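You operate a simulated robot arm through the tools that you are given. There is no shell and no other tool. Be economical: measure what you need, move in short steps, check, and stop when the job is done.

You run a simulated two-armed robot. Do the job below in one go: nothing can be reset, and whatever is moved stays where it is left.

Task
Hold the yellow crate on the top of the deep white table steady with one hand and put the blue webbing roll in it with the other.

The check looks at the end state, three seconds after you hand in, the way a careful person would. Anything else that was tipped, shoved, dropped, spilled or broken makes it a failure.

Robot
Two 7-joint arms with three-finger grippers on one trunk, on a base that drives. Base frame: it is fixed to the floor where the robot stands at the start and does not move with it; the origin is under the middle of the robot, x ahead of it, y to its left, z up; the surface under the hand at the start is at about z = 0.78. Lengths are in m, angles in degrees, forces in N, time in s.
The left shoulder is at the start at [0.032, 0.117, 1.009], the right one opposite. With the tool pointing down near the work surface each hand reaches from about 0.1 to 0.78 m from the robot's upright axis, wherever it stands, measured 20 degrees to its own side. Places, roughly: blue webbing roll (7x7x3 cm) [0.5, 0, 0.8]; yellow crate [-3, -1.5, 0.75]. Payload 2.2 kg a hand.
Tool frame (each hand has its own): the origin (TCP) lies between the finger pads and is the grasp point; the fingertips stand 0.028 m ahead of it; z points along the fingers, y is the line along which they close. Largest opening 0.102 m; the body of the gripper starts 0.071 m behind the TCP.
Orientation is that of the tool frame in the base frame, as a unit quaternion [w, x, y, z]. With the fingers straight down and closing along the base's y, the tool's x points along the base's -x, its y along +y and its z along -z.

Tools
- The arms move only by the tool send_rows. It takes "left_deltas", "right_deltas" or both (then of equal length, played together; a hand with none holds still); each is a list of rows, each a list of 7 numbers: the shift along the tool's x, y, z in units of 250 mm (1.0 is 250 mm), then the turn, a rotation vector about the tool's x, y, z in units of 90 degrees (1.0 is 90 degrees), then the finger opening in m, from 0 to 0.102. In form: [[x, y, z, rx, ry, rz, claw], ...]. A call has 1 to 8 rows; each row is the pose to reach, as a shift and turn from the pose commanded when the call began, along the tool's axes at that moment. A call with a number of a shift or a turn outside -1 to 1 is refused whole. Rows are played at 5 a second. More than 0.05 m and 8.6 degrees between two rows, or a gripper value outside its range, and nothing of the call is played. Where a pose cannot be reached the arm comes as near as it can. A force on the tool above 40 N (or 10 N above the force at the start of the call, whichever is more), or a blocked arm, ends the call early, and 0.2 s more pass. Each finger halts on what it meets, pressing with about 43 N; the grip force reading is that of the motor and also rises with nothing between the fingers. The clock runs only during rows and for 0.2 s after the last one: add rows that repeat a pose to give the fingers time. The reply holds the time, the measured pose of the TCP, the force on the tool along the base axes, the opening and the grip force, in the units named above and with some noise, with the torque about the TCP (base axes, N m) and any sound that the robot's microphone picked up.
- Cameras (640 x 400 px; columns grow to the right, rows downward): "scene" is now at [0.0363, -0.0172, 1.7056]; the picture's right is [-0.09, -1.00, -0.01], its down [-0.88, 0.08, -0.48] and it looks along [0.47, -0.04, -0.88] (base axes); focal length 250 px, centre (320, 200). "left" rides on the left gripper at [0.072, 0.038, -0.086] in its tool frame; the picture's right is [-0.47, 0.88, 0.00], its down [-0.60, -0.32, -0.73] and it looks along [-0.65, -0.34, 0.68] (tool axes); focal length 256 px, centre (320, 200). "right" rides on the right gripper at [0.069, 0.044, -0.086] in its tool frame; the picture's right is [-0.53, 0.85, 0.00], its down [-0.58, -0.36, -0.73] and it looks along [-0.62, -0.39, 0.68] (tool axes); focal length 256 px, centre (320, 200).
- grab_frame(camera): a new picture of that camera. No time passes.
- lift_body(by): slides the trunk up (or, below 0, down) by that many m; the arms and the scene camera ride with it, the base frame stays. It gives what a move gives, with no picture.
- steer(legs): drives the robot by 1 to 6 legs, each [ahead, left, turn to the left] in m, m and degrees, along the robot's own axes; the way and the turn of a leg run together, so that a leg with both is an arc; at most 1.5 m and 180 degrees a leg. The arms and the cameras ride along, it lands a little off, and it stops where it bumps. It gives what a move gives.
- head_to(pan, tilt): turns the head with the scene camera to pan (to the left, within 143 degrees either way) and tilt (down, from -29 to 69), counted from straight ahead of the robot. It gives what a move gives.
- locate(camera, pixels): there is no depth. For up to 12 entries [column, row, z] of the newest picture of that camera ("zoom" is the newest enlarged one), the place [x, y] in the base frame at which the ray of that pixel passes the height z, good to about 0.002 m. No time passes.
- inspect(camera, box): a new picture of the part [left, top, right, bottom] of that camera's present view, enlarged. No time passes.
- sign_off(): hands the job in; it is judged then, once.

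Work in short steps. Measure before you move; look again where a grasp or a placing could have gone wrong, and mend it. You have 80 turns and 70 pictures in all, those below and enlarged ones among them. Open the grippers and draw the arms clear of the work before you hand the job in, unless the task says otherwise; then end with one line.

The tools are called as name(argument=value, ...) on one line, values as JSON. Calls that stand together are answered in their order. send_rows: Moves the arms, as the interface text tells. Its arguments: {"type":"object","properties":{"left_deltas":{"type":"array"},"right_deltas":{"type":"array"}},"required":[]} The other tools are called the same way: lift_body (by) slides the trunk up or down; steer (legs) drives the base; head_to (pan, tilt) turns the head that bears the scene camera; grab_frame (camera) takes a picture; locate (camera, pixels) gives the place at which the rays of pixels pass given heights; inspect (camera, box) takes an enlarged picture of a part of a camera's view; sign_off () hands the job in.

At the start:

```text
time_s: 0.0
left_tcp_pos: [0.5598, 0.2503, 1.0096]
left_tcp_rot: [0.002, 0.002, 1.0, 0.004]
left_contact_force: [-0.7, 0.1, 0.3]
left_ft_torque: [-0.03, 0.01, 0.01]
left_grip_width: 0.1022
left_finger_force: 0.1
right_tcp_pos: [0.3913, -0.1572, 1.0445]
right_tcp_rot: [-0.001, 0.0, 1.0, 0.004]
right_contact_force: [0.0, -0.4, 0.7]
right_ft_torque: [0.01, 0.01, -0.02]
right_grip_width: 0.1021
right_finger_force: 0.1
trunk travel left (down, up): [-0.25, 0.29]
robot x, y, heading: [-0.0004, -0.0014, -0.1]
head pan, tilt: [-5.2, 61.4]
```

scene: 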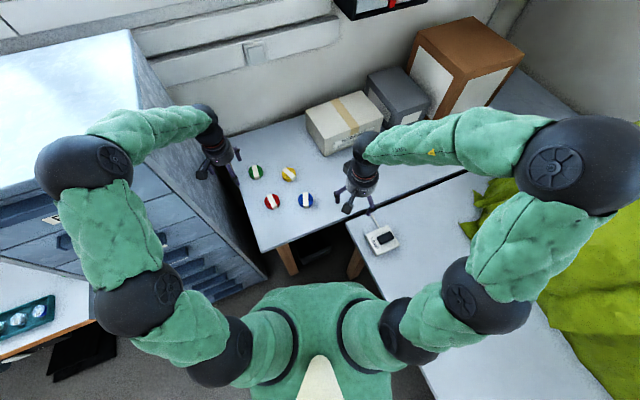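
right: 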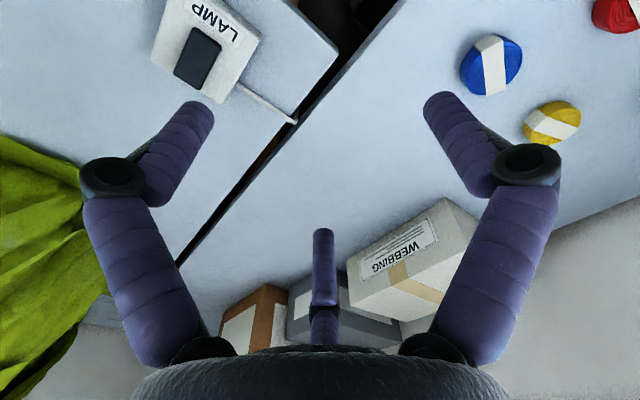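
left: 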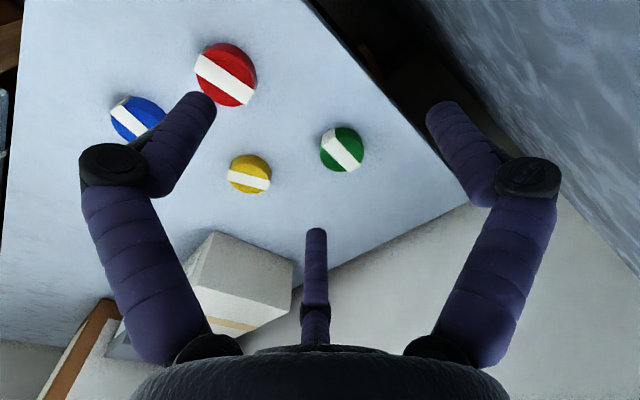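

The blue roll is at about (305,200) in the scene picture and (491,65) in the right hand's. I measure it and look closer.

locate(camera="scene", pixels=[[305, 200, 0.81], [305, 200, 0.78], [272, 201, 0.81], [289, 174, 0.81], [256, 172, 0.81], [380, 238, 0.8]])

locate(camera="right", pixels=[[491, 63, 0.81], [471, 90, 0.81], [508, 40, 0.81], [486, 37, 0.81], [493, 92, 0.81]])

inspect(camera="scene", box=[220, 140, 420, 265])

```text
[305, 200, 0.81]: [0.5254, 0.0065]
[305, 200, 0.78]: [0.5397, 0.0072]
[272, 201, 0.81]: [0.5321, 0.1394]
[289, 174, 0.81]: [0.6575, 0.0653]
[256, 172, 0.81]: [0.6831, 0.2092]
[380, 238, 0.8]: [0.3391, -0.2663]
```

```text
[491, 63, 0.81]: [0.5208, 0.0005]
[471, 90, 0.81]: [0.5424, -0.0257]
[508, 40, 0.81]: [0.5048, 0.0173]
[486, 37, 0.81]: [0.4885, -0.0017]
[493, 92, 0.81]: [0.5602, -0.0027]
```

```text
3.20 times, centred on (320, 202) of scene
```

zoom: 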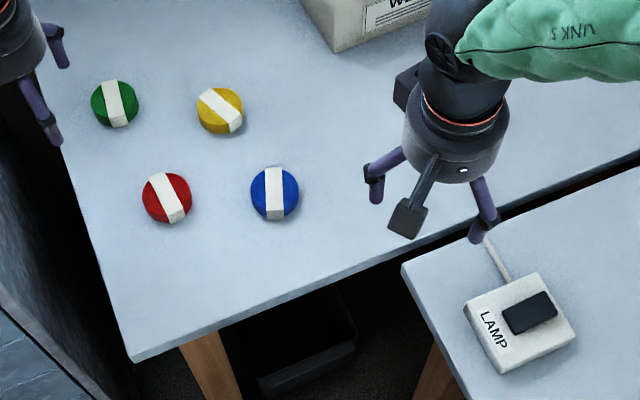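

Blue roll centre is about (0.525, 0.003). Before grasping I look where the crate is, behind me to the right.

head_to(pan=-140, tilt=22)

grab_frame(camera="scene")

```text
time_s: 2.2
left_tcp_pos: [0.5599, 0.2496, 1.0083]
left_tcp_rot: [0.002, 0.004, 1.0, 0.003]
left_contact_force: [-0.5, -0.8, -0.5]
left_ft_torque: [0.02, 0.04, -0.03]
left_grip_width: 0.102
left_finger_force: 0.1
right_tcp_pos: [0.3905, -0.1562, 1.0435]
right_tcp_rot: [-0.001, 0.0, 1.0, 0.004]
right_contact_force: [-1.0, 0.0, 0.0]
right_ft_torque: [-0.05, -0.03, 0.02]
right_grip_width: 0.102
right_finger_force: 0.1
trunk travel left (down, up): [-0.25, 0.29]
robot x, y, heading: [0.0031, -0.0032, 0.4]
head pan, tilt: [-140.0, 22.0]
```

```text
65 pictures are left
```

scene: 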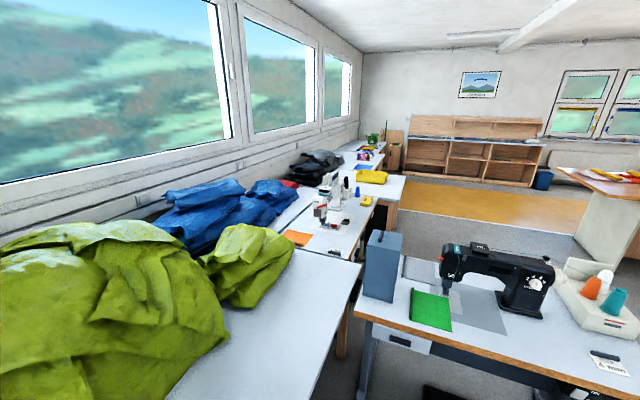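

inspect(camera="scene", box=[270, 120, 450, 260])

locate(camera="scene", pixels=[[371, 177, 0.8], [367, 201, 0.8], [405, 177, 0.75], [395, 208, 0.75], [360, 268, 0.75], [357, 310, 0.75], [640, 400, 0.75], [280, 320, 0.75], [358, 184, 0.75], [386, 184, 0.75], [362, 262, 0.75], [372, 320, 0.75]])

```text
2.86 times, centred on (360, 190) of scene
```

zoom: 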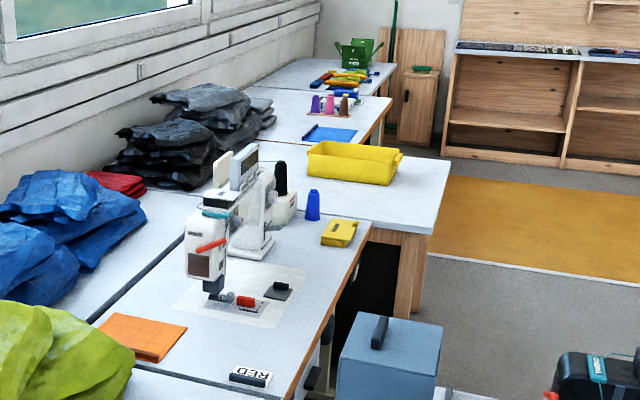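

```text
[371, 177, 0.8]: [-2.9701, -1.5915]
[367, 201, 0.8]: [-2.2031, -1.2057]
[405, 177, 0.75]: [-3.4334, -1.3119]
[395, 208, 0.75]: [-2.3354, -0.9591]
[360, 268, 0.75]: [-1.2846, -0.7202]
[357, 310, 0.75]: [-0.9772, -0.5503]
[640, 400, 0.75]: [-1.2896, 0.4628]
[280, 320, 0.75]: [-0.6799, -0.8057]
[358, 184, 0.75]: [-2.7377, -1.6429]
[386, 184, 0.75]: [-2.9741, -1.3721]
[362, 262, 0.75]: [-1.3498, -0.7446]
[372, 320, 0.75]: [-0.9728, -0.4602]
```

The crate stands on the far deep table near (-2.8,-1.4). First I bring the right hand above the blue roll and look at it with the hand camera.

send_rows(right_deltas=[[-0.09, 0.107, 0.07, 0, 0, 0, 0.102], [-0.18, 0.214, 0.14, 0, 0, 0, 0.102], [-0.27, 0.32, 0.21, 0, 0, 0, 0.102], [-0.36, 0.427, 0.28, 0, 0, 0, 0.102], [-0.45, 0.534, 0.35, 0, 0, 0, 0.102], [-0.538, 0.637, 0.42, 0, 0, 0, 0.102], [-0.538, 0.637, 0.42, 0, 0, 0, 0.102]])

grab_frame(camera="right")

head_to(pan=0, tilt=60)

grab_frame(camera="scene")

```text
time_s: 3.8
left_tcp_pos: [0.5594, 0.2488, 1.009]
left_tcp_rot: [0.003, 0.004, 1.0, 0.004]
left_contact_force: [-0.5, -0.2, 1.1]
left_ft_torque: [0.02, 0.01, -0.01]
left_grip_width: 0.1022
left_finger_force: 0.0
right_tcp_pos: [0.5251, 0.0035, 0.9409]
right_tcp_rot: [-0.002, 0.0, 1.0, 0.004]
right_contact_force: [0.5, 0.2, 0.0]
right_ft_torque: [-0.01, 0.02, 0.03]
right_grip_width: 0.1018
right_finger_force: 0.1
trunk travel left (down, up): [-0.25, 0.29]
robot x, y, heading: [0.0023, -0.0008, 0.1]
head pan, tilt: [-140.0, 22.0]
```

```text
63 pictures are left
```

right: 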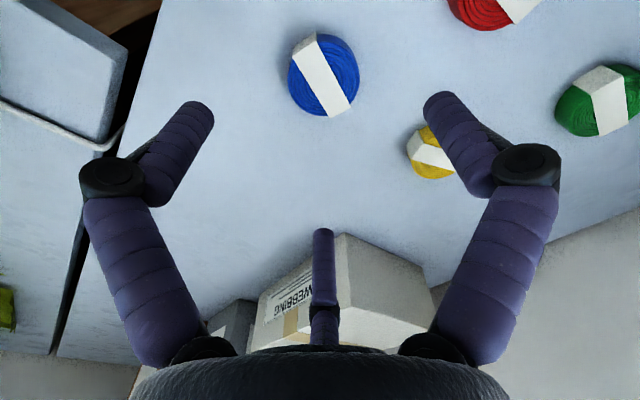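

```text
time_s: 6.0
left_tcp_pos: [0.5593, 0.2492, 1.0086]
left_tcp_rot: [0.002, 0.003, 1.0, 0.004]
left_contact_force: [1.3, -0.5, -0.5]
left_ft_torque: [0.0, 0.01, 0.01]
left_grip_width: 0.1019
left_finger_force: 0.1
right_tcp_pos: [0.5253, 0.0033, 0.94]
right_tcp_rot: [-0.001, -0.001, 1.0, 0.003]
right_contact_force: [0.0, -0.1, -0.4]
right_ft_torque: [-0.03, 0.0, -0.01]
right_grip_width: 0.1019
right_finger_force: 0.1
trunk travel left (down, up): [-0.25, 0.29]
robot x, y, heading: [0.0029, 0.0023, -0.0]
head pan, tilt: [0.0, 60.0]
```

```text
62 pictures are left
```

scene: 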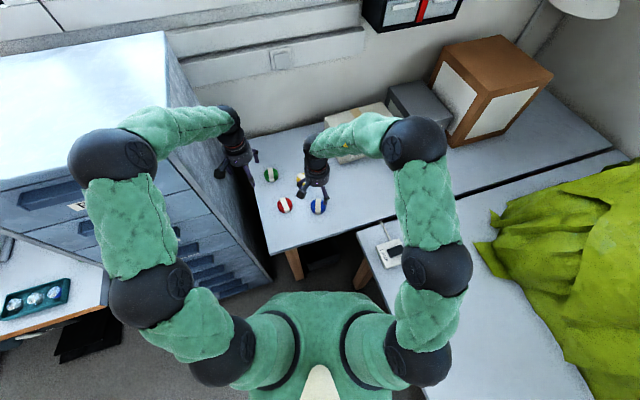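

The roll shows at about (323,75) in the right camera; I locate its outline at the top height.

locate(camera="right", pixels=[[323, 76, 0.81], [290, 78, 0.81], [359, 70, 0.81], [318, 34, 0.81], [335, 117, 0.81], [322, 76, 0.795]])

inspect(camera="right", box=[240, 0, 400, 130])

```text
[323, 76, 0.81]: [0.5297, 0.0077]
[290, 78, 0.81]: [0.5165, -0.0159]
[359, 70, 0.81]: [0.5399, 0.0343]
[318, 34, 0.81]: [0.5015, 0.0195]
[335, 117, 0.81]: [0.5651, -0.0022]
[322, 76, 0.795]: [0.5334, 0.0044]
```

```text
3.08 times, centred on (320, 65) of right
```

zoom: 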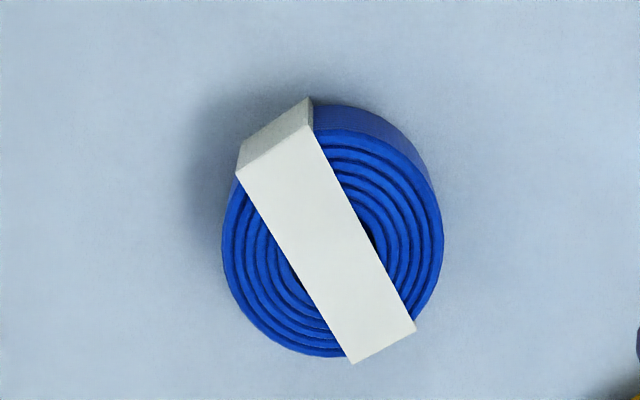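

Roll centre ≈ (0.530, 0.006); the fingertips must stay above z 0.78, so I lower to TCP z ≈ 0.814 with fingers open.

send_rows(right_deltas=[[-0.02, 0.01, 0.15, 0, 0, 0, 0.102], [-0.02, 0.01, 0.3, 0, 0, 0, 0.102], [-0.02, 0.01, 0.4, 0, 0, 0, 0.102], [-0.02, 0.01, 0.48, 0, 0, 0, 0.102], [-0.02, 0.01, 0.504, 0, 0, 0, 0.102], [-0.02, 0.01, 0.504, 0, 0, 0, 0.102]])

grab_frame(camera="right")

```text
time_s: 7.4
left_tcp_pos: [0.5595, 0.2485, 1.0091]
left_tcp_rot: [0.002, 0.003, 1.0, 0.002]
left_contact_force: [-0.2, 0.2, 0.1]
left_ft_torque: [0.0, 0.0, 0.01]
left_grip_width: 0.1021
left_finger_force: 0.1
right_tcp_pos: [0.5318, 0.0075, 0.8144]
right_tcp_rot: [0.0, 0.0, 1.0, 0.003]
right_contact_force: [-0.6, -0.1, 0.4]
right_ft_torque: [0.01, -0.02, -0.01]
right_grip_width: 0.102
right_finger_force: 0.0
trunk travel left (down, up): [-0.25, 0.29]
robot x, y, heading: [0.0013, -0.0014, -0.0]
head pan, tilt: [0.0, 60.0]
```

```text
60 pictures are left
```

right: 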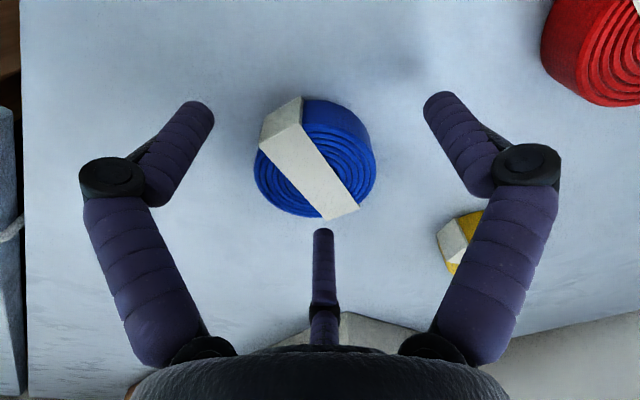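

I check the roll's centre relative to the TCP with locate.

locate(camera="right", pixels=[[315, 162, 0.81], [320, 185, 0.81], [257, 165, 0.81], [373, 165, 0.81], [300, 210, 0.81], [330, 122, 0.81], [205, 110, 0.787], [430, 105, 0.787]])

inspect(camera="scene", box=[260, 150, 380, 225])

```text
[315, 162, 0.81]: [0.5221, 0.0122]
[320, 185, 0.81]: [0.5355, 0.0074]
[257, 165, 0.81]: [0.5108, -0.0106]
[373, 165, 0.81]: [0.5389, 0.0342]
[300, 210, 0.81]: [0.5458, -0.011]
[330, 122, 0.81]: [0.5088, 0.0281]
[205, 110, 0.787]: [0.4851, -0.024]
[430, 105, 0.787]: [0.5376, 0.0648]
```

```text
5.33 times, centred on (320, 188) of scene
```

zoom: 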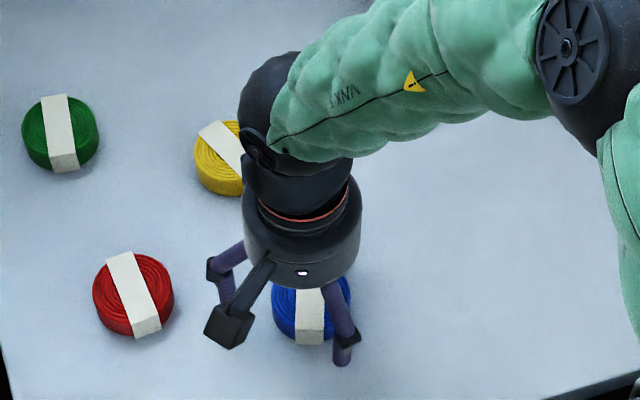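

The roll's centre is ~7 mm nearer in x than the TCP; I shift back 6 mm and close.

send_rows(right_deltas=[[0.026, 0.004, 0, 0, 0, 0, 0.102], [0.026, 0.004, 0, 0, 0, 0, 0.08], [0.026, 0.004, 0, 0, 0, 0, 0.06], [0.026, 0.004, 0, 0, 0, 0, 0.055], [0.026, 0.004, 0, 0, 0, 0, 0.055], [0.026, 0.004, 0, 0, 0, 0, 0.055]])

grab_frame(camera="right")

```text
time_s: 8.8
left_tcp_pos: [0.5593, 0.2478, 1.0091]
left_tcp_rot: [0.002, 0.003, 1.0, 0.004]
left_contact_force: [-0.7, -0.9, -0.2]
left_ft_torque: [-0.02, 0.0, -0.02]
left_grip_width: 0.102
left_finger_force: 0.1
right_tcp_pos: [0.5247, 0.0084, 0.8144]
right_tcp_rot: [-0.001, 0.0, 1.0, 0.005]
right_contact_force: [0.6, 1.8, 2.0]
right_ft_torque: [0.05, -0.07, 0.05]
right_grip_width: 0.0598
right_finger_force: 43.4
trunk travel left (down, up): [-0.25, 0.29]
robot x, y, heading: [0.0021, 0.0029, 0.0]
head pan, tilt: [0.0, 60.0]
```

```text
58 pictures are left
```

right: 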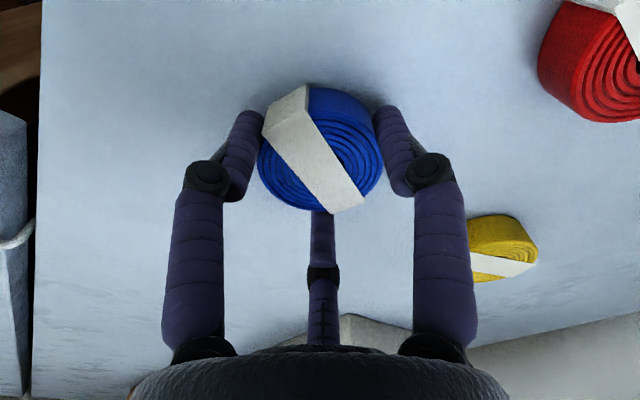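

Held, width 0.060 with 43 N. I lift by 0.2 m.

send_rows(right_deltas=[[0, 0, -0.1, 0, 0, 0, 0.05], [0, 0, -0.25, 0, 0, 0, 0.05], [0, 0, -0.4, 0, 0, 0, 0.05], [0, 0, -0.6, 0, 0, 0, 0.05], [0, 0, -0.8, 0, 0, 0, 0.05], [0, 0, -0.9, 0, 0, 0, 0.05]])

grab_frame(camera="right")

```text
time_s: 10.2
left_tcp_pos: [0.5602, 0.2487, 1.0095]
left_tcp_rot: [0.003, 0.003, 1.0, 0.004]
left_contact_force: [0.0, -0.2, 0.4]
left_ft_torque: [0.04, -0.01, 0.01]
left_grip_width: 0.1021
left_finger_force: 0.0
right_tcp_pos: [0.5277, 0.0042, 1.0403]
right_tcp_rot: [-0.002, 0.0, 1.0, 0.003]
right_contact_force: [-1.1, 0.1, -0.3]
right_ft_torque: [0.0, -0.03, -0.02]
right_grip_width: 0.0598
right_finger_force: 43.1
trunk travel left (down, up): [-0.25, 0.29]
robot x, y, heading: [0.003, -0.0001, -0.0]
head pan, tilt: [0.0, 60.0]
```

```text
57 pictures are left
```

right: 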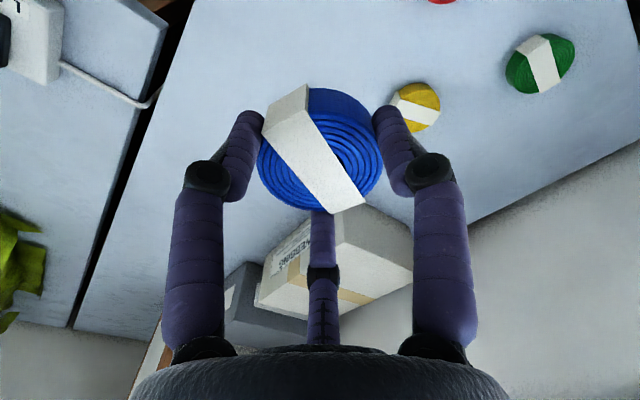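

The roll is secure. I draw both hands in close to the trunk before driving.

send_rows(left_deltas=[[0.13, -0.05, -0.02, 0, 0, 0, 0.102], [0.26, -0.1, -0.05, 0, 0, 0, 0.102], [0.39, -0.15, -0.07, 0, 0, 0, 0.102], [0.52, -0.2, -0.1, 0, 0, 0, 0.102], [0.65, -0.25, -0.13, 0, 0, 0, 0.102], [0.78, -0.28, -0.16, 0, 0, 0, 0.102], [0.9, -0.3, -0.18, 0, 0, 0, 0.102]], right_deltas=[[0.11, -0.1, -0.02, 0, 0, 0, 0.05], [0.22, -0.2, -0.04, 0, 0, 0, 0.05], [0.33, -0.3, -0.06, 0, 0, 0, 0.05], [0.44, -0.4, -0.08, 0, 0, 0, 0.05], [0.55, -0.5, -0.1, 0, 0, 0, 0.05], [0.66, -0.6, -0.12, 0, 0, 0, 0.05], [0.77, -0.68, -0.12, 0, 0, 0, 0.05]])

head_to(pan=-90, tilt=40)

grab_frame(camera="scene")

head_to(pan=140, tilt=40)

grab_frame(camera="scene")

head_to(pan=-142, tilt=40)

grab_frame(camera="scene")

```text
time_s: 11.8
left_tcp_pos: [0.3319, 0.181, 1.0512]
left_tcp_rot: [0.004, 0.002, 1.0, 0.0]
left_contact_force: [-0.5, 0.6, 0.2]
left_ft_torque: [0.0, -0.06, 0.0]
left_grip_width: 0.1017
left_finger_force: 0.1
right_tcp_pos: [0.3303, -0.1584, 1.069]
right_tcp_rot: [0.001, 0.0, 1.0, 0.001]
right_contact_force: [-0.3, -0.2, 0.5]
right_ft_torque: [0.03, -0.01, 0.0]
right_grip_width: 0.0596
right_finger_force: 42.9
trunk travel left (down, up): [-0.25, 0.29]
robot x, y, heading: [0.0009, -0.0028, -0.1]
head pan, tilt: [0.0, 60.0]
```

```text
time_s: 13.4
left_tcp_pos: [0.3345, 0.1828, 1.0522]
left_tcp_rot: [0.003, 0.001, 1.0, 0.0]
left_contact_force: [-0.4, -1.0, 0.2]
left_ft_torque: [0.01, -0.01, -0.01]
left_grip_width: 0.102
left_finger_force: 0.0
right_tcp_pos: [0.3318, -0.158, 1.0678]
right_tcp_rot: [0.0, 0.0, 1.0, 0.001]
right_contact_force: [0.7, 0.1, -0.3]
right_ft_torque: [0.0, -0.03, 0.0]
right_grip_width: 0.0594
right_finger_force: 43.2
trunk travel left (down, up): [-0.25, 0.29]
robot x, y, heading: [-0.0003, 0.0003, 0.2]
head pan, tilt: [-90.0, 40.0]
```

```text
56 pictures are left
```

scene: 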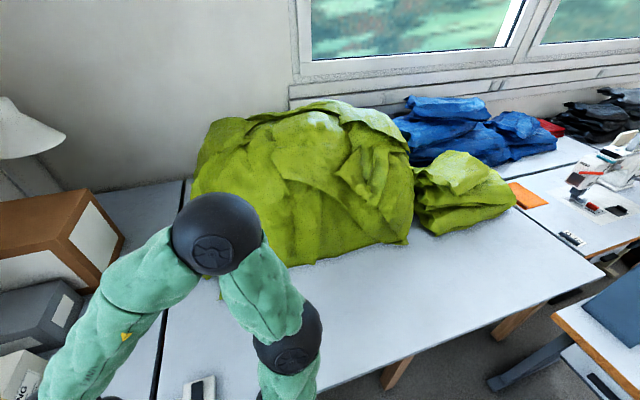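

```text
time_s: 16.7
left_tcp_pos: [0.3327, 0.1827, 1.0513]
left_tcp_rot: [0.003, 0.002, 1.0, 0.0]
left_contact_force: [-0.3, 0.6, -0.5]
left_ft_torque: [-0.01, 0.02, 0.02]
left_grip_width: 0.1018
left_finger_force: 0.1
right_tcp_pos: [0.3315, -0.1582, 1.0687]
right_tcp_rot: [0.001, 0.001, 1.0, 0.001]
right_contact_force: [-0.1, 0.0, -0.9]
right_ft_torque: [0.0, -0.02, -0.01]
right_grip_width: 0.0596
right_finger_force: 42.4
trunk travel left (down, up): [-0.25, 0.29]
robot x, y, heading: [-0.0007, -0.0009, 0.0]
head pan, tilt: [140.0, 40.0]
```

```text
55 pictures are left
```

scene: 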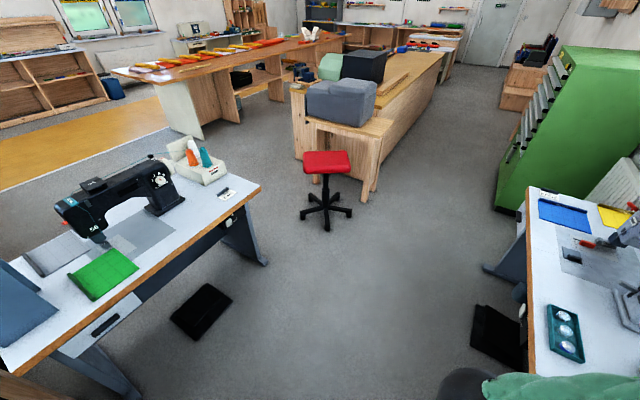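

```text
time_s: 20.6
left_tcp_pos: [0.3329, 0.182, 1.0513]
left_tcp_rot: [0.003, 0.002, 1.0, 0.0]
left_contact_force: [-0.9, -0.6, 0.0]
left_ft_torque: [0.02, 0.02, 0.01]
left_grip_width: 0.1019
left_finger_force: 0.0
right_tcp_pos: [0.3318, -0.1582, 1.0686]
right_tcp_rot: [0.0, 0.0, 1.0, 0.001]
right_contact_force: [0.0, 0.5, -1.0]
right_ft_torque: [-0.03, 0.02, 0.0]
right_grip_width: 0.0595
right_finger_force: 42.9
trunk travel left (down, up): [-0.25, 0.29]
robot x, y, heading: [-0.0015, -0.0024, -0.1]
head pan, tilt: [-142.0, 40.0]
```

```text
54 pictures are left
```

scene: 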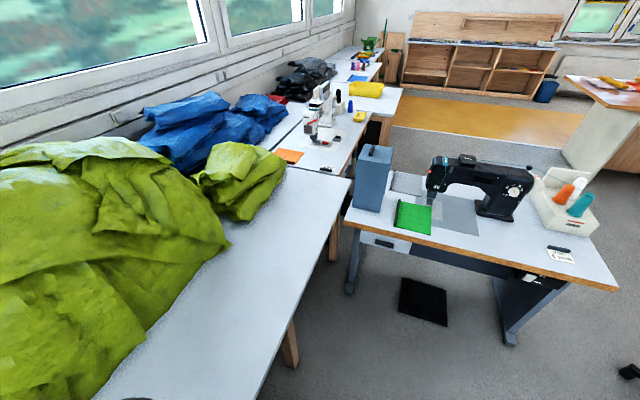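

I map the obstacles: sewing table corners, aisle and the crate table's front edge.

locate(camera="scene", pixels=[[345, 222, 0.75], [617, 288, 0.75], [593, 215, 0.75], [352, 180, 0.75], [268, 398, 0.75], [403, 91, 0.75], [393, 113, 0.75], [366, 114, 0.75], [401, 126, 0.0], [565, 153, 0.0], [510, 345, 0.0], [450, 325, 0.0]])

inspect(camera="scene", box=[330, 40, 490, 140])

```text
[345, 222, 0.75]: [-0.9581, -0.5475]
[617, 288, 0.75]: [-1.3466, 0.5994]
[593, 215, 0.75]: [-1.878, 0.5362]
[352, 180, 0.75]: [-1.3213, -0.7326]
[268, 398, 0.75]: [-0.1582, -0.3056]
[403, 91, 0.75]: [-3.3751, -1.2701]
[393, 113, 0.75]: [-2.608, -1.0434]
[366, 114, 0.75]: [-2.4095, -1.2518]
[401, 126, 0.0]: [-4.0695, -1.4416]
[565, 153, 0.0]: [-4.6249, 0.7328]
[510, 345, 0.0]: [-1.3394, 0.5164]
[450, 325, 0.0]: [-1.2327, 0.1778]
```

```text
4.00 times, centred on (410, 90) of scene
```

zoom: 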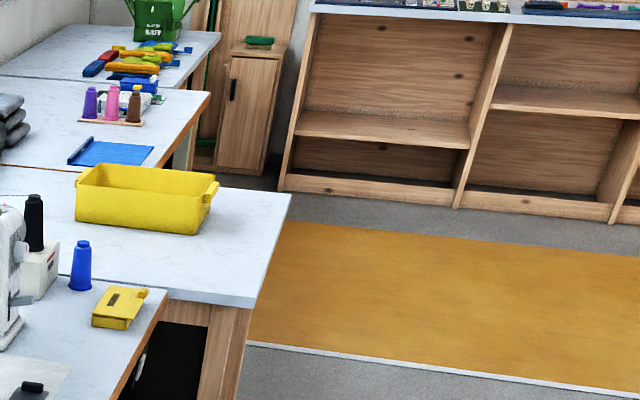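

The sewing table blocks the direct way; I need the gap between its right end and the red stool, so I look there again and measure it.

head_to(pan=140, tilt=40)

grab_frame(camera="scene")

locate(camera="scene", pixels=[[262, 188, 0.75], [266, 263, 0.0], [300, 215, 0.0], [329, 228, 0.0], [352, 212, 0.0], [302, 160, 0.45], [327, 175, 0.45], [352, 160, 0.45], [365, 200, 0.0], [374, 135, 0.6], [310, 118, 0.6], [303, 158, 0.0]])

locate(camera="scene", pixels=[[118, 395, 0.0], [205, 138, 0.0], [190, 131, 0.0], [280, 100, 0.0], [165, 130, 0.75], [200, 337, 0.0], [235, 297, 0.0], [115, 70, 0.9], [485, 305, 0.0], [475, 350, 0.0], [510, 215, 0.0], [330, 213, 0.0]])

```text
time_s: 24.5
left_tcp_pos: [0.3334, 0.1829, 1.0498]
left_tcp_rot: [0.002, 0.002, 1.0, -0.001]
left_contact_force: [-0.4, 0.5, 0.5]
left_ft_torque: [0.0, 0.01, 0.01]
left_grip_width: 0.1021
left_finger_force: 0.1
right_tcp_pos: [0.3315, -0.1571, 1.0684]
right_tcp_rot: [0.0, 0.0, 1.0, 0.001]
right_contact_force: [-0.2, 0.0, -0.6]
right_ft_torque: [0.02, 0.01, 0.02]
right_grip_width: 0.0594
right_finger_force: 43.0
trunk travel left (down, up): [-0.25, 0.29]
robot x, y, heading: [-0.0026, -0.0007, -0.0]
head pan, tilt: [140.0, 40.0]
```

```text
52 pictures are left
```

scene: 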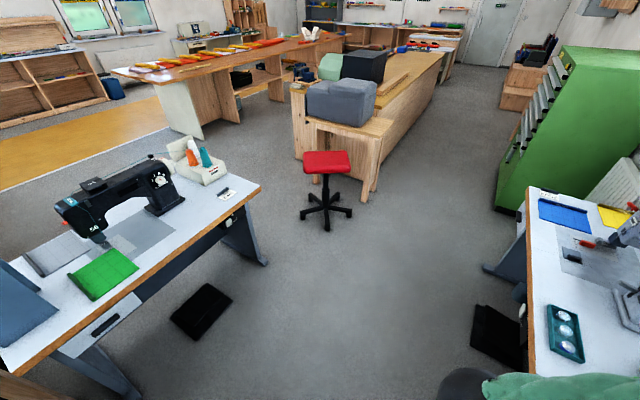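

```text
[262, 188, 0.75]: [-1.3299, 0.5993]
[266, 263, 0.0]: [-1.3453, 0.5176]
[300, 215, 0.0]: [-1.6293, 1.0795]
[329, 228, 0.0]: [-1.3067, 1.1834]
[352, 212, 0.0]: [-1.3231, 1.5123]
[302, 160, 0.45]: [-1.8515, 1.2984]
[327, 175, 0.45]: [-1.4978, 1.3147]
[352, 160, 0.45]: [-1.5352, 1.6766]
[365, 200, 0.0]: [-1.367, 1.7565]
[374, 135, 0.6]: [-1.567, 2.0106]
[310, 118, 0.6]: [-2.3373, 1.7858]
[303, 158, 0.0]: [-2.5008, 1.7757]
```

```text
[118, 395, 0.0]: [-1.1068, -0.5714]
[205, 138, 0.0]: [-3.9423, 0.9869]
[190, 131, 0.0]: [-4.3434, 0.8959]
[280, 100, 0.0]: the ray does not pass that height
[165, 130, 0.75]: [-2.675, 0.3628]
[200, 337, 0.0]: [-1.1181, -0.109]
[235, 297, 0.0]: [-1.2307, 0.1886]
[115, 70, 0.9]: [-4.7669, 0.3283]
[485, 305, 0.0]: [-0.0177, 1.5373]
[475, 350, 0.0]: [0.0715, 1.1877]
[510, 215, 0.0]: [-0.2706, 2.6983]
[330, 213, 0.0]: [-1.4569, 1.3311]
```

The gap between table end and stool's feet is only about 0.54 m, so I check how wide my own base is by looking down beside me.

head_to(pan=120, tilt=69)

grab_frame(camera="scene")

```text
time_s: 25.4
left_tcp_pos: [0.3331, 0.1816, 1.0517]
left_tcp_rot: [0.003, 0.002, 1.0, -0.001]
left_contact_force: [0.8, 0.0, -0.7]
left_ft_torque: [-0.01, 0.03, -0.01]
left_grip_width: 0.1022
left_finger_force: 0.1
right_tcp_pos: [0.3323, -0.1579, 1.068]
right_tcp_rot: [0.001, 0.0, 1.0, 0.001]
right_contact_force: [0.0, -0.1, -0.1]
right_ft_torque: [0.05, 0.0, -0.01]
right_grip_width: 0.0594
right_finger_force: 42.8
trunk travel left (down, up): [-0.25, 0.29]
robot x, y, heading: [-0.0016, 0.0006, 0.2]
head pan, tilt: [120.0, 68.8]
```

```text
51 pictures are left
```

scene: 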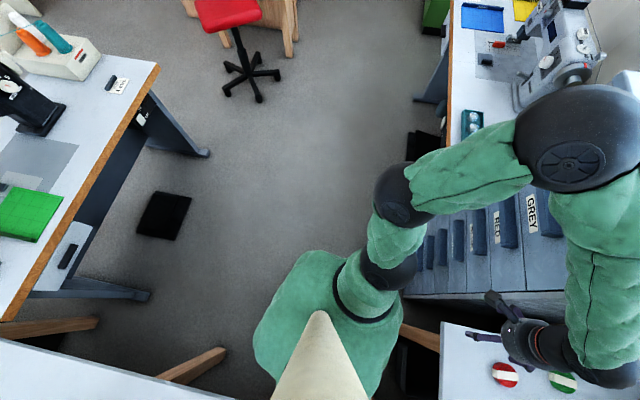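

My trunk hides the base; the silhouette bounds how big it can be, so I project it to the floor and measure the stool feet again.

locate(camera="scene", pixels=[[253, 335, 0.0], [300, 252, 0.0], [340, 250, 0.0], [265, 395, 0.0], [226, 93, 0.0], [260, 101, 0.0], [280, 74, 0.0], [222, 68, 0.0], [158, 65, 0.75], [210, 153, 0.0], [150, 296, 0.0], [190, 195, 0.0]])

```text
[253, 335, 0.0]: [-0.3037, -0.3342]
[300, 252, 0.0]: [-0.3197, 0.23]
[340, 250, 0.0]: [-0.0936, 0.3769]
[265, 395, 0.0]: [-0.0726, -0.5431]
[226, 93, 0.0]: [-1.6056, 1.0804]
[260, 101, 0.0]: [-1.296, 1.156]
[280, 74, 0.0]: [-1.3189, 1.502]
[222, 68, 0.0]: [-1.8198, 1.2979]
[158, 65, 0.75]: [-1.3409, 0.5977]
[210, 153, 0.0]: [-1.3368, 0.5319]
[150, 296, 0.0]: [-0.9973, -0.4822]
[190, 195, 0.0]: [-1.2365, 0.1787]
```

Elbows ride high, so only base and hands matter. I raise the trunk, back off from the table and turn towards the gap's entry point at about (-0.94, 0.98).

lift_body(by=0.15)

steer(legs=[[-0.35, 0, 0], [0, 0, 121], [0.6, 0, 0]])

head_to(pan=30, tilt=50)

grab_frame(camera="scene")

```text
time_s: 27.2
left_tcp_pos: [0.3322, 0.1823, 1.2007]
left_tcp_rot: [0.002, 0.002, 1.0, 0.0]
left_contact_force: [-0.2, 0.9, -0.8]
left_ft_torque: [0.0, -0.01, 0.02]
left_grip_width: 0.1019
left_finger_force: 0.2
right_tcp_pos: [0.3331, -0.1585, 1.2187]
right_tcp_rot: [0.0, 0.0, 1.0, 0.001]
right_contact_force: [0.1, 0.0, -0.3]
right_ft_torque: [-0.01, -0.03, -0.02]
right_grip_width: 0.0596
right_finger_force: 43.0
trunk travel left (down, up): [-0.4, 0.14]
robot x, y, heading: [-0.0012, -0.0044, -0.1]
head pan, tilt: [120.0, 68.8]
```

```text
time_s: 37.3
left_tcp_pos: [-0.9483, 0.7196, 1.2011]
left_tcp_rot: [-0.001, 0.859, -0.511, -0.003]
left_contact_force: [0.1, -0.3, -0.1]
left_ft_torque: [-0.01, -0.03, 0.01]
left_grip_width: 0.102
left_finger_force: 0.0
right_tcp_pos: [-0.6491, 0.8829, 1.2173]
right_tcp_rot: [0.001, 0.86, -0.511, 0.0]
right_contact_force: [-0.3, 0.2, -0.5]
right_ft_torque: [-0.02, 0.03, 0.0]
right_grip_width: 0.0593
right_finger_force: 42.8
trunk travel left (down, up): [-0.4, 0.14]
robot x, y, heading: [-0.625, 0.5139, 118.8]
head pan, tilt: [120.0, 68.8]
```

```text
time_s: 39.0
left_tcp_pos: [-0.948, 0.7208, 1.2018]
left_tcp_rot: [-0.002, 0.859, -0.512, -0.003]
left_contact_force: [0.3, -1.1, -0.2]
left_ft_torque: [0.02, 0.02, 0.01]
left_grip_width: 0.1019
left_finger_force: 0.1
right_tcp_pos: [-0.6472, 0.8812, 1.2185]
right_tcp_rot: [0.001, 0.86, -0.51, 0.0]
right_contact_force: [0.0, 0.9, -0.7]
right_ft_torque: [-0.02, 0.02, -0.01]
right_grip_width: 0.0596
right_finger_force: 43.3
trunk travel left (down, up): [-0.4, 0.14]
robot x, y, heading: [-0.629, 0.5102, 118.7]
head pan, tilt: [30.0, 50.0]
```

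```text
50 pictures are left
```

scene: 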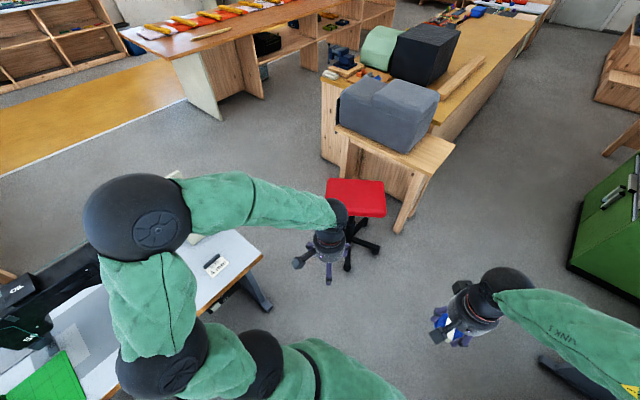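

The gap is in view; I remeasure the table corner and the stool's feet.

locate(camera="scene", pixels=[[262, 256, 0.75], [346, 270, 0.0], [379, 250, 0.0], [268, 308, 0.0], [228, 230, 0.75], [184, 100, 0.0], [220, 119, 0.0], [328, 213, 0.45], [322, 160, 0.0], [403, 230, 0.0]])

inspect(camera="scene", box=[220, 170, 420, 320])

```text
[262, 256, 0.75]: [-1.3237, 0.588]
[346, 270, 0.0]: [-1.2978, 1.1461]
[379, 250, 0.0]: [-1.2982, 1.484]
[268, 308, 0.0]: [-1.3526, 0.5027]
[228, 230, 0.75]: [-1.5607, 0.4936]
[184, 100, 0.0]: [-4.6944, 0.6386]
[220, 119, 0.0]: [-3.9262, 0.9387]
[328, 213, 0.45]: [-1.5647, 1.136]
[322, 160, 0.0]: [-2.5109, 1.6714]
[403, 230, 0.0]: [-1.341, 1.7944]
```

```text
2.67 times, centred on (320, 245) of scene
```

zoom: 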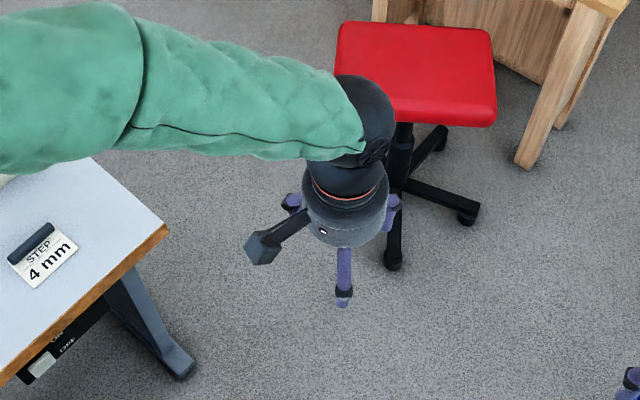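

Confirmed. I drive to the entry point (-0.94, 0.98) and turn to about 198°.

steer(legs=[[0.563, 0.045, 0], [0, 0, 80]])

head_to(pan=0, tilt=50)

grab_frame(camera="scene")

```text
time_s: 45.6
left_tcp_pos: [-1.1835, 0.6907, 1.2015]
left_tcp_rot: [0.0, 0.986, 0.165, -0.003]
left_contact_force: [-0.6, -0.8, -0.4]
left_ft_torque: [0.03, 0.0, -0.02]
left_grip_width: 0.1018
left_finger_force: 0.1
right_tcp_pos: [-1.2959, 1.0126, 1.219]
right_tcp_rot: [0.0, 0.986, 0.167, 0.0]
right_contact_force: [0.6, 0.5, 0.0]
right_ft_torque: [0.02, 0.0, 0.02]
right_grip_width: 0.0595
right_finger_force: 42.3
trunk travel left (down, up): [-0.4, 0.14]
robot x, y, heading: [-0.9267, 0.9714, -161.1]
head pan, tilt: [30.0, 50.0]
```

```text
time_s: 46.5
left_tcp_pos: [-1.1842, 0.6911, 1.2011]
left_tcp_rot: [0.001, 0.986, 0.166, -0.003]
left_contact_force: [-0.9, -0.2, 0.6]
left_ft_torque: [-0.01, 0.01, 0.0]
left_grip_width: 0.1017
left_finger_force: 0.0
right_tcp_pos: [-1.2934, 1.0114, 1.2185]
right_tcp_rot: [0.001, 0.986, 0.167, 0.0]
right_contact_force: [-0.1, -0.8, -0.3]
right_ft_torque: [0.0, 0.02, 0.01]
right_grip_width: 0.0596
right_finger_force: 43.3
trunk travel left (down, up): [-0.4, 0.14]
robot x, y, heading: [-0.9276, 0.9735, -161.0]
head pan, tilt: [0.0, 50.0]
```

```text
48 pictures are left
```

scene: 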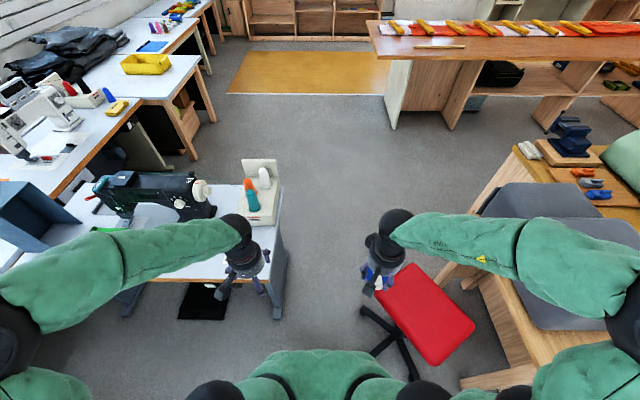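

The passage ahead lies between the table end (~col 285) and stool feet (~365,308); I measure lateral clearances and the far geometry.

locate(camera="scene", pixels=[[363, 308, 0.0], [374, 352, 0.0], [375, 300, 0.45], [280, 187, 0.75], [285, 240, 0.75], [279, 318, 0.0], [288, 262, 0.0], [196, 63, 0.75], [180, 98, 0.75], [204, 60, 0.75], [160, 100, 0.75], [393, 128, 0.0]])

inspect(camera="scene", box=[90, 30, 250, 170])

```text
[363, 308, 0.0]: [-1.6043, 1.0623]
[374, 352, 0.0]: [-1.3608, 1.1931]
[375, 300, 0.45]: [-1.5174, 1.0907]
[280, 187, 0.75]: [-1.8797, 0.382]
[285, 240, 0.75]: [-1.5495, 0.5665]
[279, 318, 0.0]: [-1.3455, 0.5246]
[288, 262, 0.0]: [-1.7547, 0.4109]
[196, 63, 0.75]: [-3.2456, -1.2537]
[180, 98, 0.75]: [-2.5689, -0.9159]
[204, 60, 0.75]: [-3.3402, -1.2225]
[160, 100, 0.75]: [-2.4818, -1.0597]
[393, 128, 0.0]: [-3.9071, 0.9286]
```

```text
2.86 times, centred on (170, 100) of scene
```

zoom: 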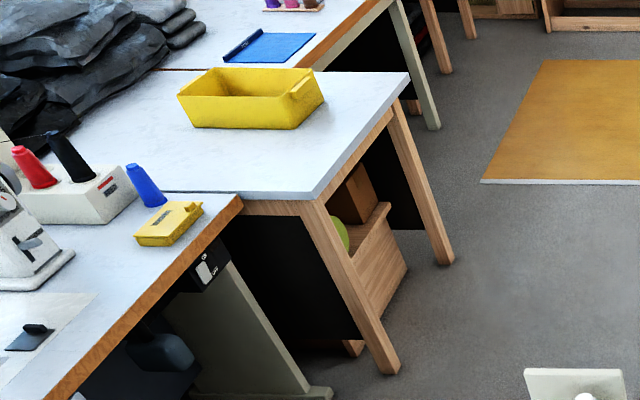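

Clearances: ~0.23 m to the tabletop on the left, ~0.30 m to the stool on the right. I shift 2 cm right and go ahead in small legs.

steer(legs=[[0.2, -0.02, 0], [0.25, 0, 0]])

head_to(pan=-90, tilt=69)

grab_frame(camera="scene")

```text
time_s: 49.5
left_tcp_pos: [-1.6143, 0.5625, 1.2012]
left_tcp_rot: [0.001, 0.987, 0.164, -0.002]
left_contact_force: [-0.4, 0.1, 0.3]
left_ft_torque: [-0.01, -0.03, 0.0]
left_grip_width: 0.1019
left_finger_force: 0.1
right_tcp_pos: [-1.7246, 0.8843, 1.2177]
right_tcp_rot: [0.001, 0.986, 0.165, 0.001]
right_contact_force: [0.0, 0.0, -0.9]
right_ft_torque: [0.0, 0.02, 0.02]
right_grip_width: 0.0595
right_finger_force: 42.9
trunk travel left (down, up): [-0.4, 0.14]
robot x, y, heading: [-1.361, 0.8433, -161.1]
head pan, tilt: [0.0, 50.0]
```

```text
time_s: 51.2
left_tcp_pos: [-1.6151, 0.5624, 1.2025]
left_tcp_rot: [0.001, 0.987, 0.163, -0.003]
left_contact_force: [0.1, -0.3, -0.5]
left_ft_torque: [-0.01, -0.02, 0.0]
left_grip_width: 0.1019
left_finger_force: 0.1
right_tcp_pos: [-1.7254, 0.8846, 1.2182]
right_tcp_rot: [0.001, 0.986, 0.165, 0.001]
right_contact_force: [-0.5, 0.6, -0.2]
right_ft_torque: [-0.01, 0.01, 0.01]
right_grip_width: 0.0594
right_finger_force: 42.7
trunk travel left (down, up): [-0.4, 0.14]
robot x, y, heading: [-1.3599, 0.8442, -161.0]
head pan, tilt: [-90.0, 68.8]
```

```text
46 pictures are left
```

scene: 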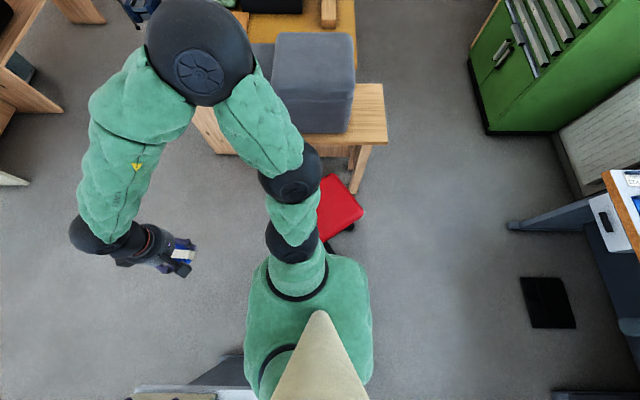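

No contact; the stool has not moved. I continue ahead past the table and then turn towards the crate's table.

steer(legs=[[0.5, 0, 0], [0.5, 0, 0], [0, 0, 40], [0.6, 0, 0]])

head_to(pan=0, tilt=45)

grab_frame(camera="scene")

```text
time_s: 52.2
left_tcp_pos: [-1.642, 0.5533, 1.2024]
left_tcp_rot: [-0.001, 0.987, 0.163, -0.001]
left_contact_force: [-1.4, 0.2, -0.2]
left_ft_torque: [0.03, -0.07, 0.01]
left_grip_width: 0.102
left_finger_force: 0.2
right_tcp_pos: [-1.7504, 0.876, 1.2182]
right_tcp_rot: [0.001, 0.986, 0.164, 0.001]
right_contact_force: [-1.6, -0.3, -1.3]
right_ft_torque: [0.01, -0.08, 0.02]
right_grip_width: 0.0595
right_finger_force: 43.1
trunk travel left (down, up): [-0.4, 0.14]
robot x, y, heading: [-1.3869, 0.8345, -160.8]
head pan, tilt: [-90.0, 68.8]
stopped in leg 1: the robot was blocked; the commanded pose is now the measured one
```

```text
time_s: 53.8
left_tcp_pos: [-1.638, 0.5557, 1.2034]
left_tcp_rot: [0.001, 0.987, 0.164, -0.003]
left_contact_force: [-0.9, 0.6, 0.3]
left_ft_torque: [-0.02, 0.02, 0.02]
left_grip_width: 0.1022
left_finger_force: 0.0
right_tcp_pos: [-1.7476, 0.8786, 1.2185]
right_tcp_rot: [0.001, 0.986, 0.165, 0.0]
right_contact_force: [-0.2, 0.1, -0.2]
right_ft_torque: [0.0, -0.02, 0.0]
right_grip_width: 0.0594
right_finger_force: 43.3
trunk travel left (down, up): [-0.4, 0.14]
robot x, y, heading: [-1.3806, 0.8386, -160.8]
head pan, tilt: [0.0, 45.0]
```

```text
45 pictures are left
```

scene: 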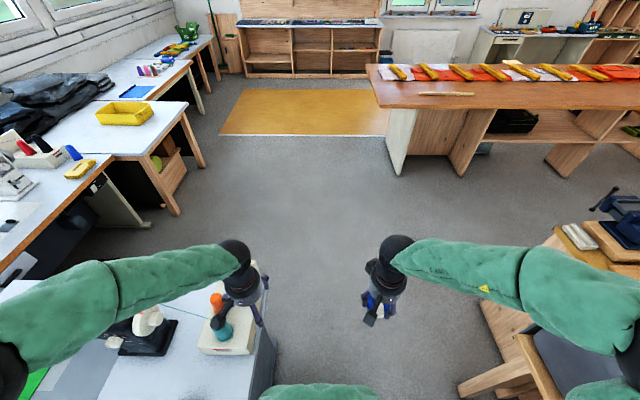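

The drive was blocked after 2.5 cm. I check on the right whether the stool is touching or has moved, and on the left the table corner.

head_to(pan=-60, tilt=69)

grab_frame(camera="scene")

head_to(pan=60, tilt=69)

grab_frame(camera="scene")

```text
time_s: 55.1
left_tcp_pos: [-1.6391, 0.5552, 1.2026]
left_tcp_rot: [0.001, 0.987, 0.164, -0.002]
left_contact_force: [1.4, 0.4, -0.1]
left_ft_torque: [-0.01, 0.02, 0.01]
left_grip_width: 0.1021
left_finger_force: 0.1
right_tcp_pos: [-1.7473, 0.877, 1.2172]
right_tcp_rot: [0.001, 0.986, 0.165, 0.0]
right_contact_force: [0.9, -0.1, -1.3]
right_ft_torque: [-0.01, 0.03, 0.0]
right_grip_width: 0.0598
right_finger_force: 42.9
trunk travel left (down, up): [-0.4, 0.14]
robot x, y, heading: [-1.3812, 0.8385, -161.1]
head pan, tilt: [-60.0, 68.8]
```

```text
44 pictures are left
```

scene: 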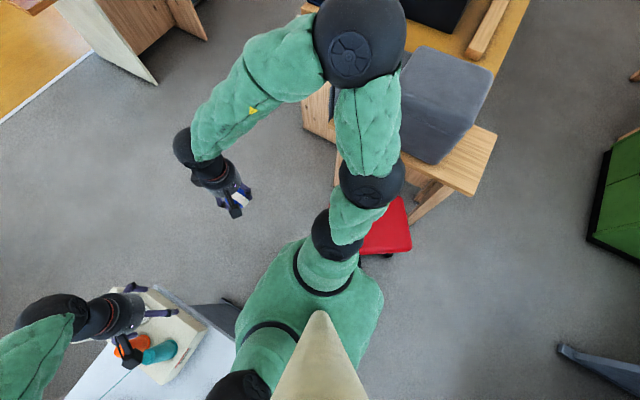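

```text
time_s: 57.1
left_tcp_pos: [-1.6375, 0.5543, 1.2013]
left_tcp_rot: [0.001, 0.987, 0.163, -0.002]
left_contact_force: [-0.1, 0.8, -0.7]
left_ft_torque: [0.0, 0.0, -0.02]
left_grip_width: 0.1019
left_finger_force: 0.0
right_tcp_pos: [-1.7485, 0.8767, 1.2179]
right_tcp_rot: [0.0, 0.986, 0.165, 0.0]
right_contact_force: [0.2, -0.2, -0.3]
right_ft_torque: [0.01, 0.01, -0.02]
right_grip_width: 0.0595
right_finger_force: 43.6
trunk travel left (down, up): [-0.4, 0.14]
robot x, y, heading: [-1.38, 0.8346, -161.1]
head pan, tilt: [60.0, 68.8]
```

```text
43 pictures are left
```

scene: 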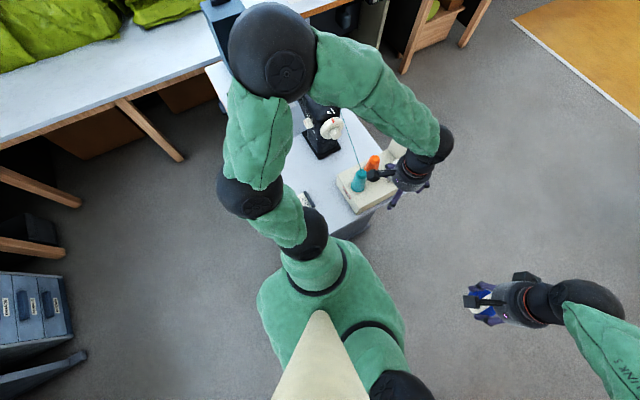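

Not conclusive. I back off 0.3 m and compare the stool's feet with the earlier measurements.

steer(legs=[[-0.35, 0, 0]])

head_to(pan=-12, tilt=62)

grab_frame(camera="scene")

```text
time_s: 59.4
left_tcp_pos: [-1.3003, 0.6684, 1.2019]
left_tcp_rot: [0.0, 0.986, 0.169, -0.002]
left_contact_force: [-1.0, -0.2, -0.4]
left_ft_torque: [0.01, 0.01, -0.02]
left_grip_width: 0.1019
left_finger_force: 0.1
right_tcp_pos: [-1.4137, 0.9903, 1.2185]
right_tcp_rot: [0.001, 0.985, 0.171, 0.001]
right_contact_force: [0.3, -0.7, -0.5]
right_ft_torque: [0.02, 0.01, 0.0]
right_grip_width: 0.0593
right_finger_force: 43.1
trunk travel left (down, up): [-0.4, 0.14]
robot x, y, heading: [-1.0491, 0.951, -160.4]
head pan, tilt: [60.0, 68.8]
```

```text
time_s: 60.8
left_tcp_pos: [-1.2998, 0.669, 1.2024]
left_tcp_rot: [0.0, 0.986, 0.169, -0.002]
left_contact_force: [0.7, -0.1, -0.2]
left_ft_torque: [-0.01, -0.02, -0.01]
left_grip_width: 0.1019
left_finger_force: 0.0
right_tcp_pos: [-1.4139, 0.9895, 1.2184]
right_tcp_rot: [0.0, 0.985, 0.171, 0.001]
right_contact_force: [0.5, 0.3, -0.9]
right_ft_torque: [0.0, 0.01, 0.02]
right_grip_width: 0.0596
right_finger_force: 43.5
trunk travel left (down, up): [-0.4, 0.14]
robot x, y, heading: [-1.0501, 0.9548, -160.4]
head pan, tilt: [-12.0, 62.0]
```

```text
42 pictures are left
```

scene: 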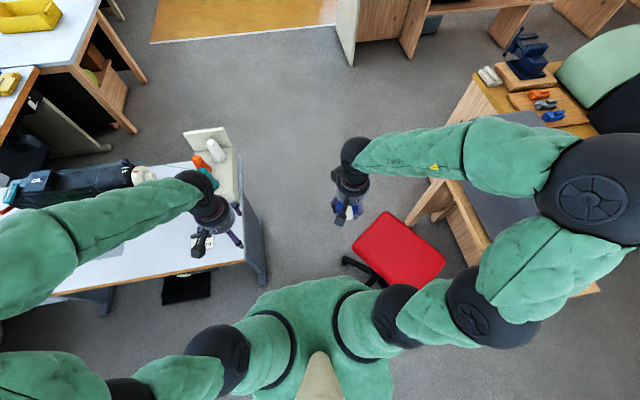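

locate(camera="scene", pixels=[[343, 259, 0.02], [370, 285, 0.02], [353, 248, 0.45], [388, 212, 0.45], [446, 262, 0.45], [246, 261, 0.75], [236, 155, 0.75], [408, 285, 0.45]])

inspect(camera="scene", box=[190, 150, 470, 325])

```text
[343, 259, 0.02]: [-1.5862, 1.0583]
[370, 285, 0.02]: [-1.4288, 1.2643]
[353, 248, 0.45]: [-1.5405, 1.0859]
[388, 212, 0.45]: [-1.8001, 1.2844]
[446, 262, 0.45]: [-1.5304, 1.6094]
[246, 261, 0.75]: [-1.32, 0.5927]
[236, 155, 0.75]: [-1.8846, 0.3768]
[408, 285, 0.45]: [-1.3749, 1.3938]
```

```text
2.29 times, centred on (330, 238) of scene
```

zoom: 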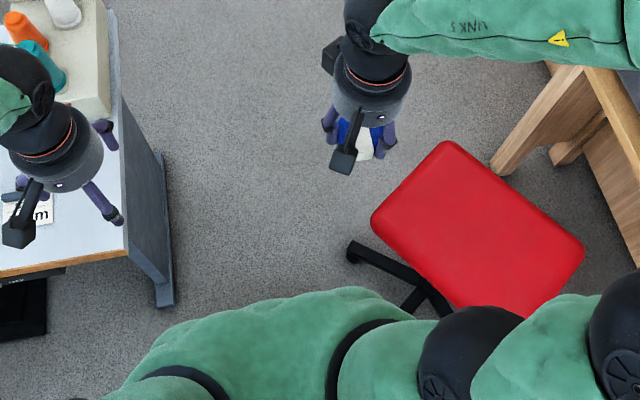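

The stool has not moved; gap between table edge line and stool is ~0.53 m, and I was only 0.248 m from the table edge, which presumably stopped me. I recentre: shift 2.8 cm right and turn 1.4° left to run parallel to the table end.

steer(legs=[[0, -0.028, 1.4]])

```text
time_s: 61.6
left_tcp_pos: [-1.3018, 0.6724, 1.2026]
left_tcp_rot: [0.0, 0.985, 0.171, -0.003]
left_contact_force: [1.2, -0.7, 0.5]
left_ft_torque: [0.02, -0.01, 0.04]
left_grip_width: 0.1018
left_finger_force: 0.1
right_tcp_pos: [-1.4156, 0.9918, 1.2185]
right_tcp_rot: [0.0, 0.985, 0.172, 0.001]
right_contact_force: [0.2, -0.7, -0.9]
right_ft_torque: [0.01, 0.0, -0.01]
right_grip_width: 0.0593
right_finger_force: 43.0
trunk travel left (down, up): [-0.4, 0.14]
robot x, y, heading: [-1.0511, 0.9581, -159.9]
head pan, tilt: [-12.0, 62.0]
stopped in leg 1: the robot was blocked; the commanded pose is now the measured one
```

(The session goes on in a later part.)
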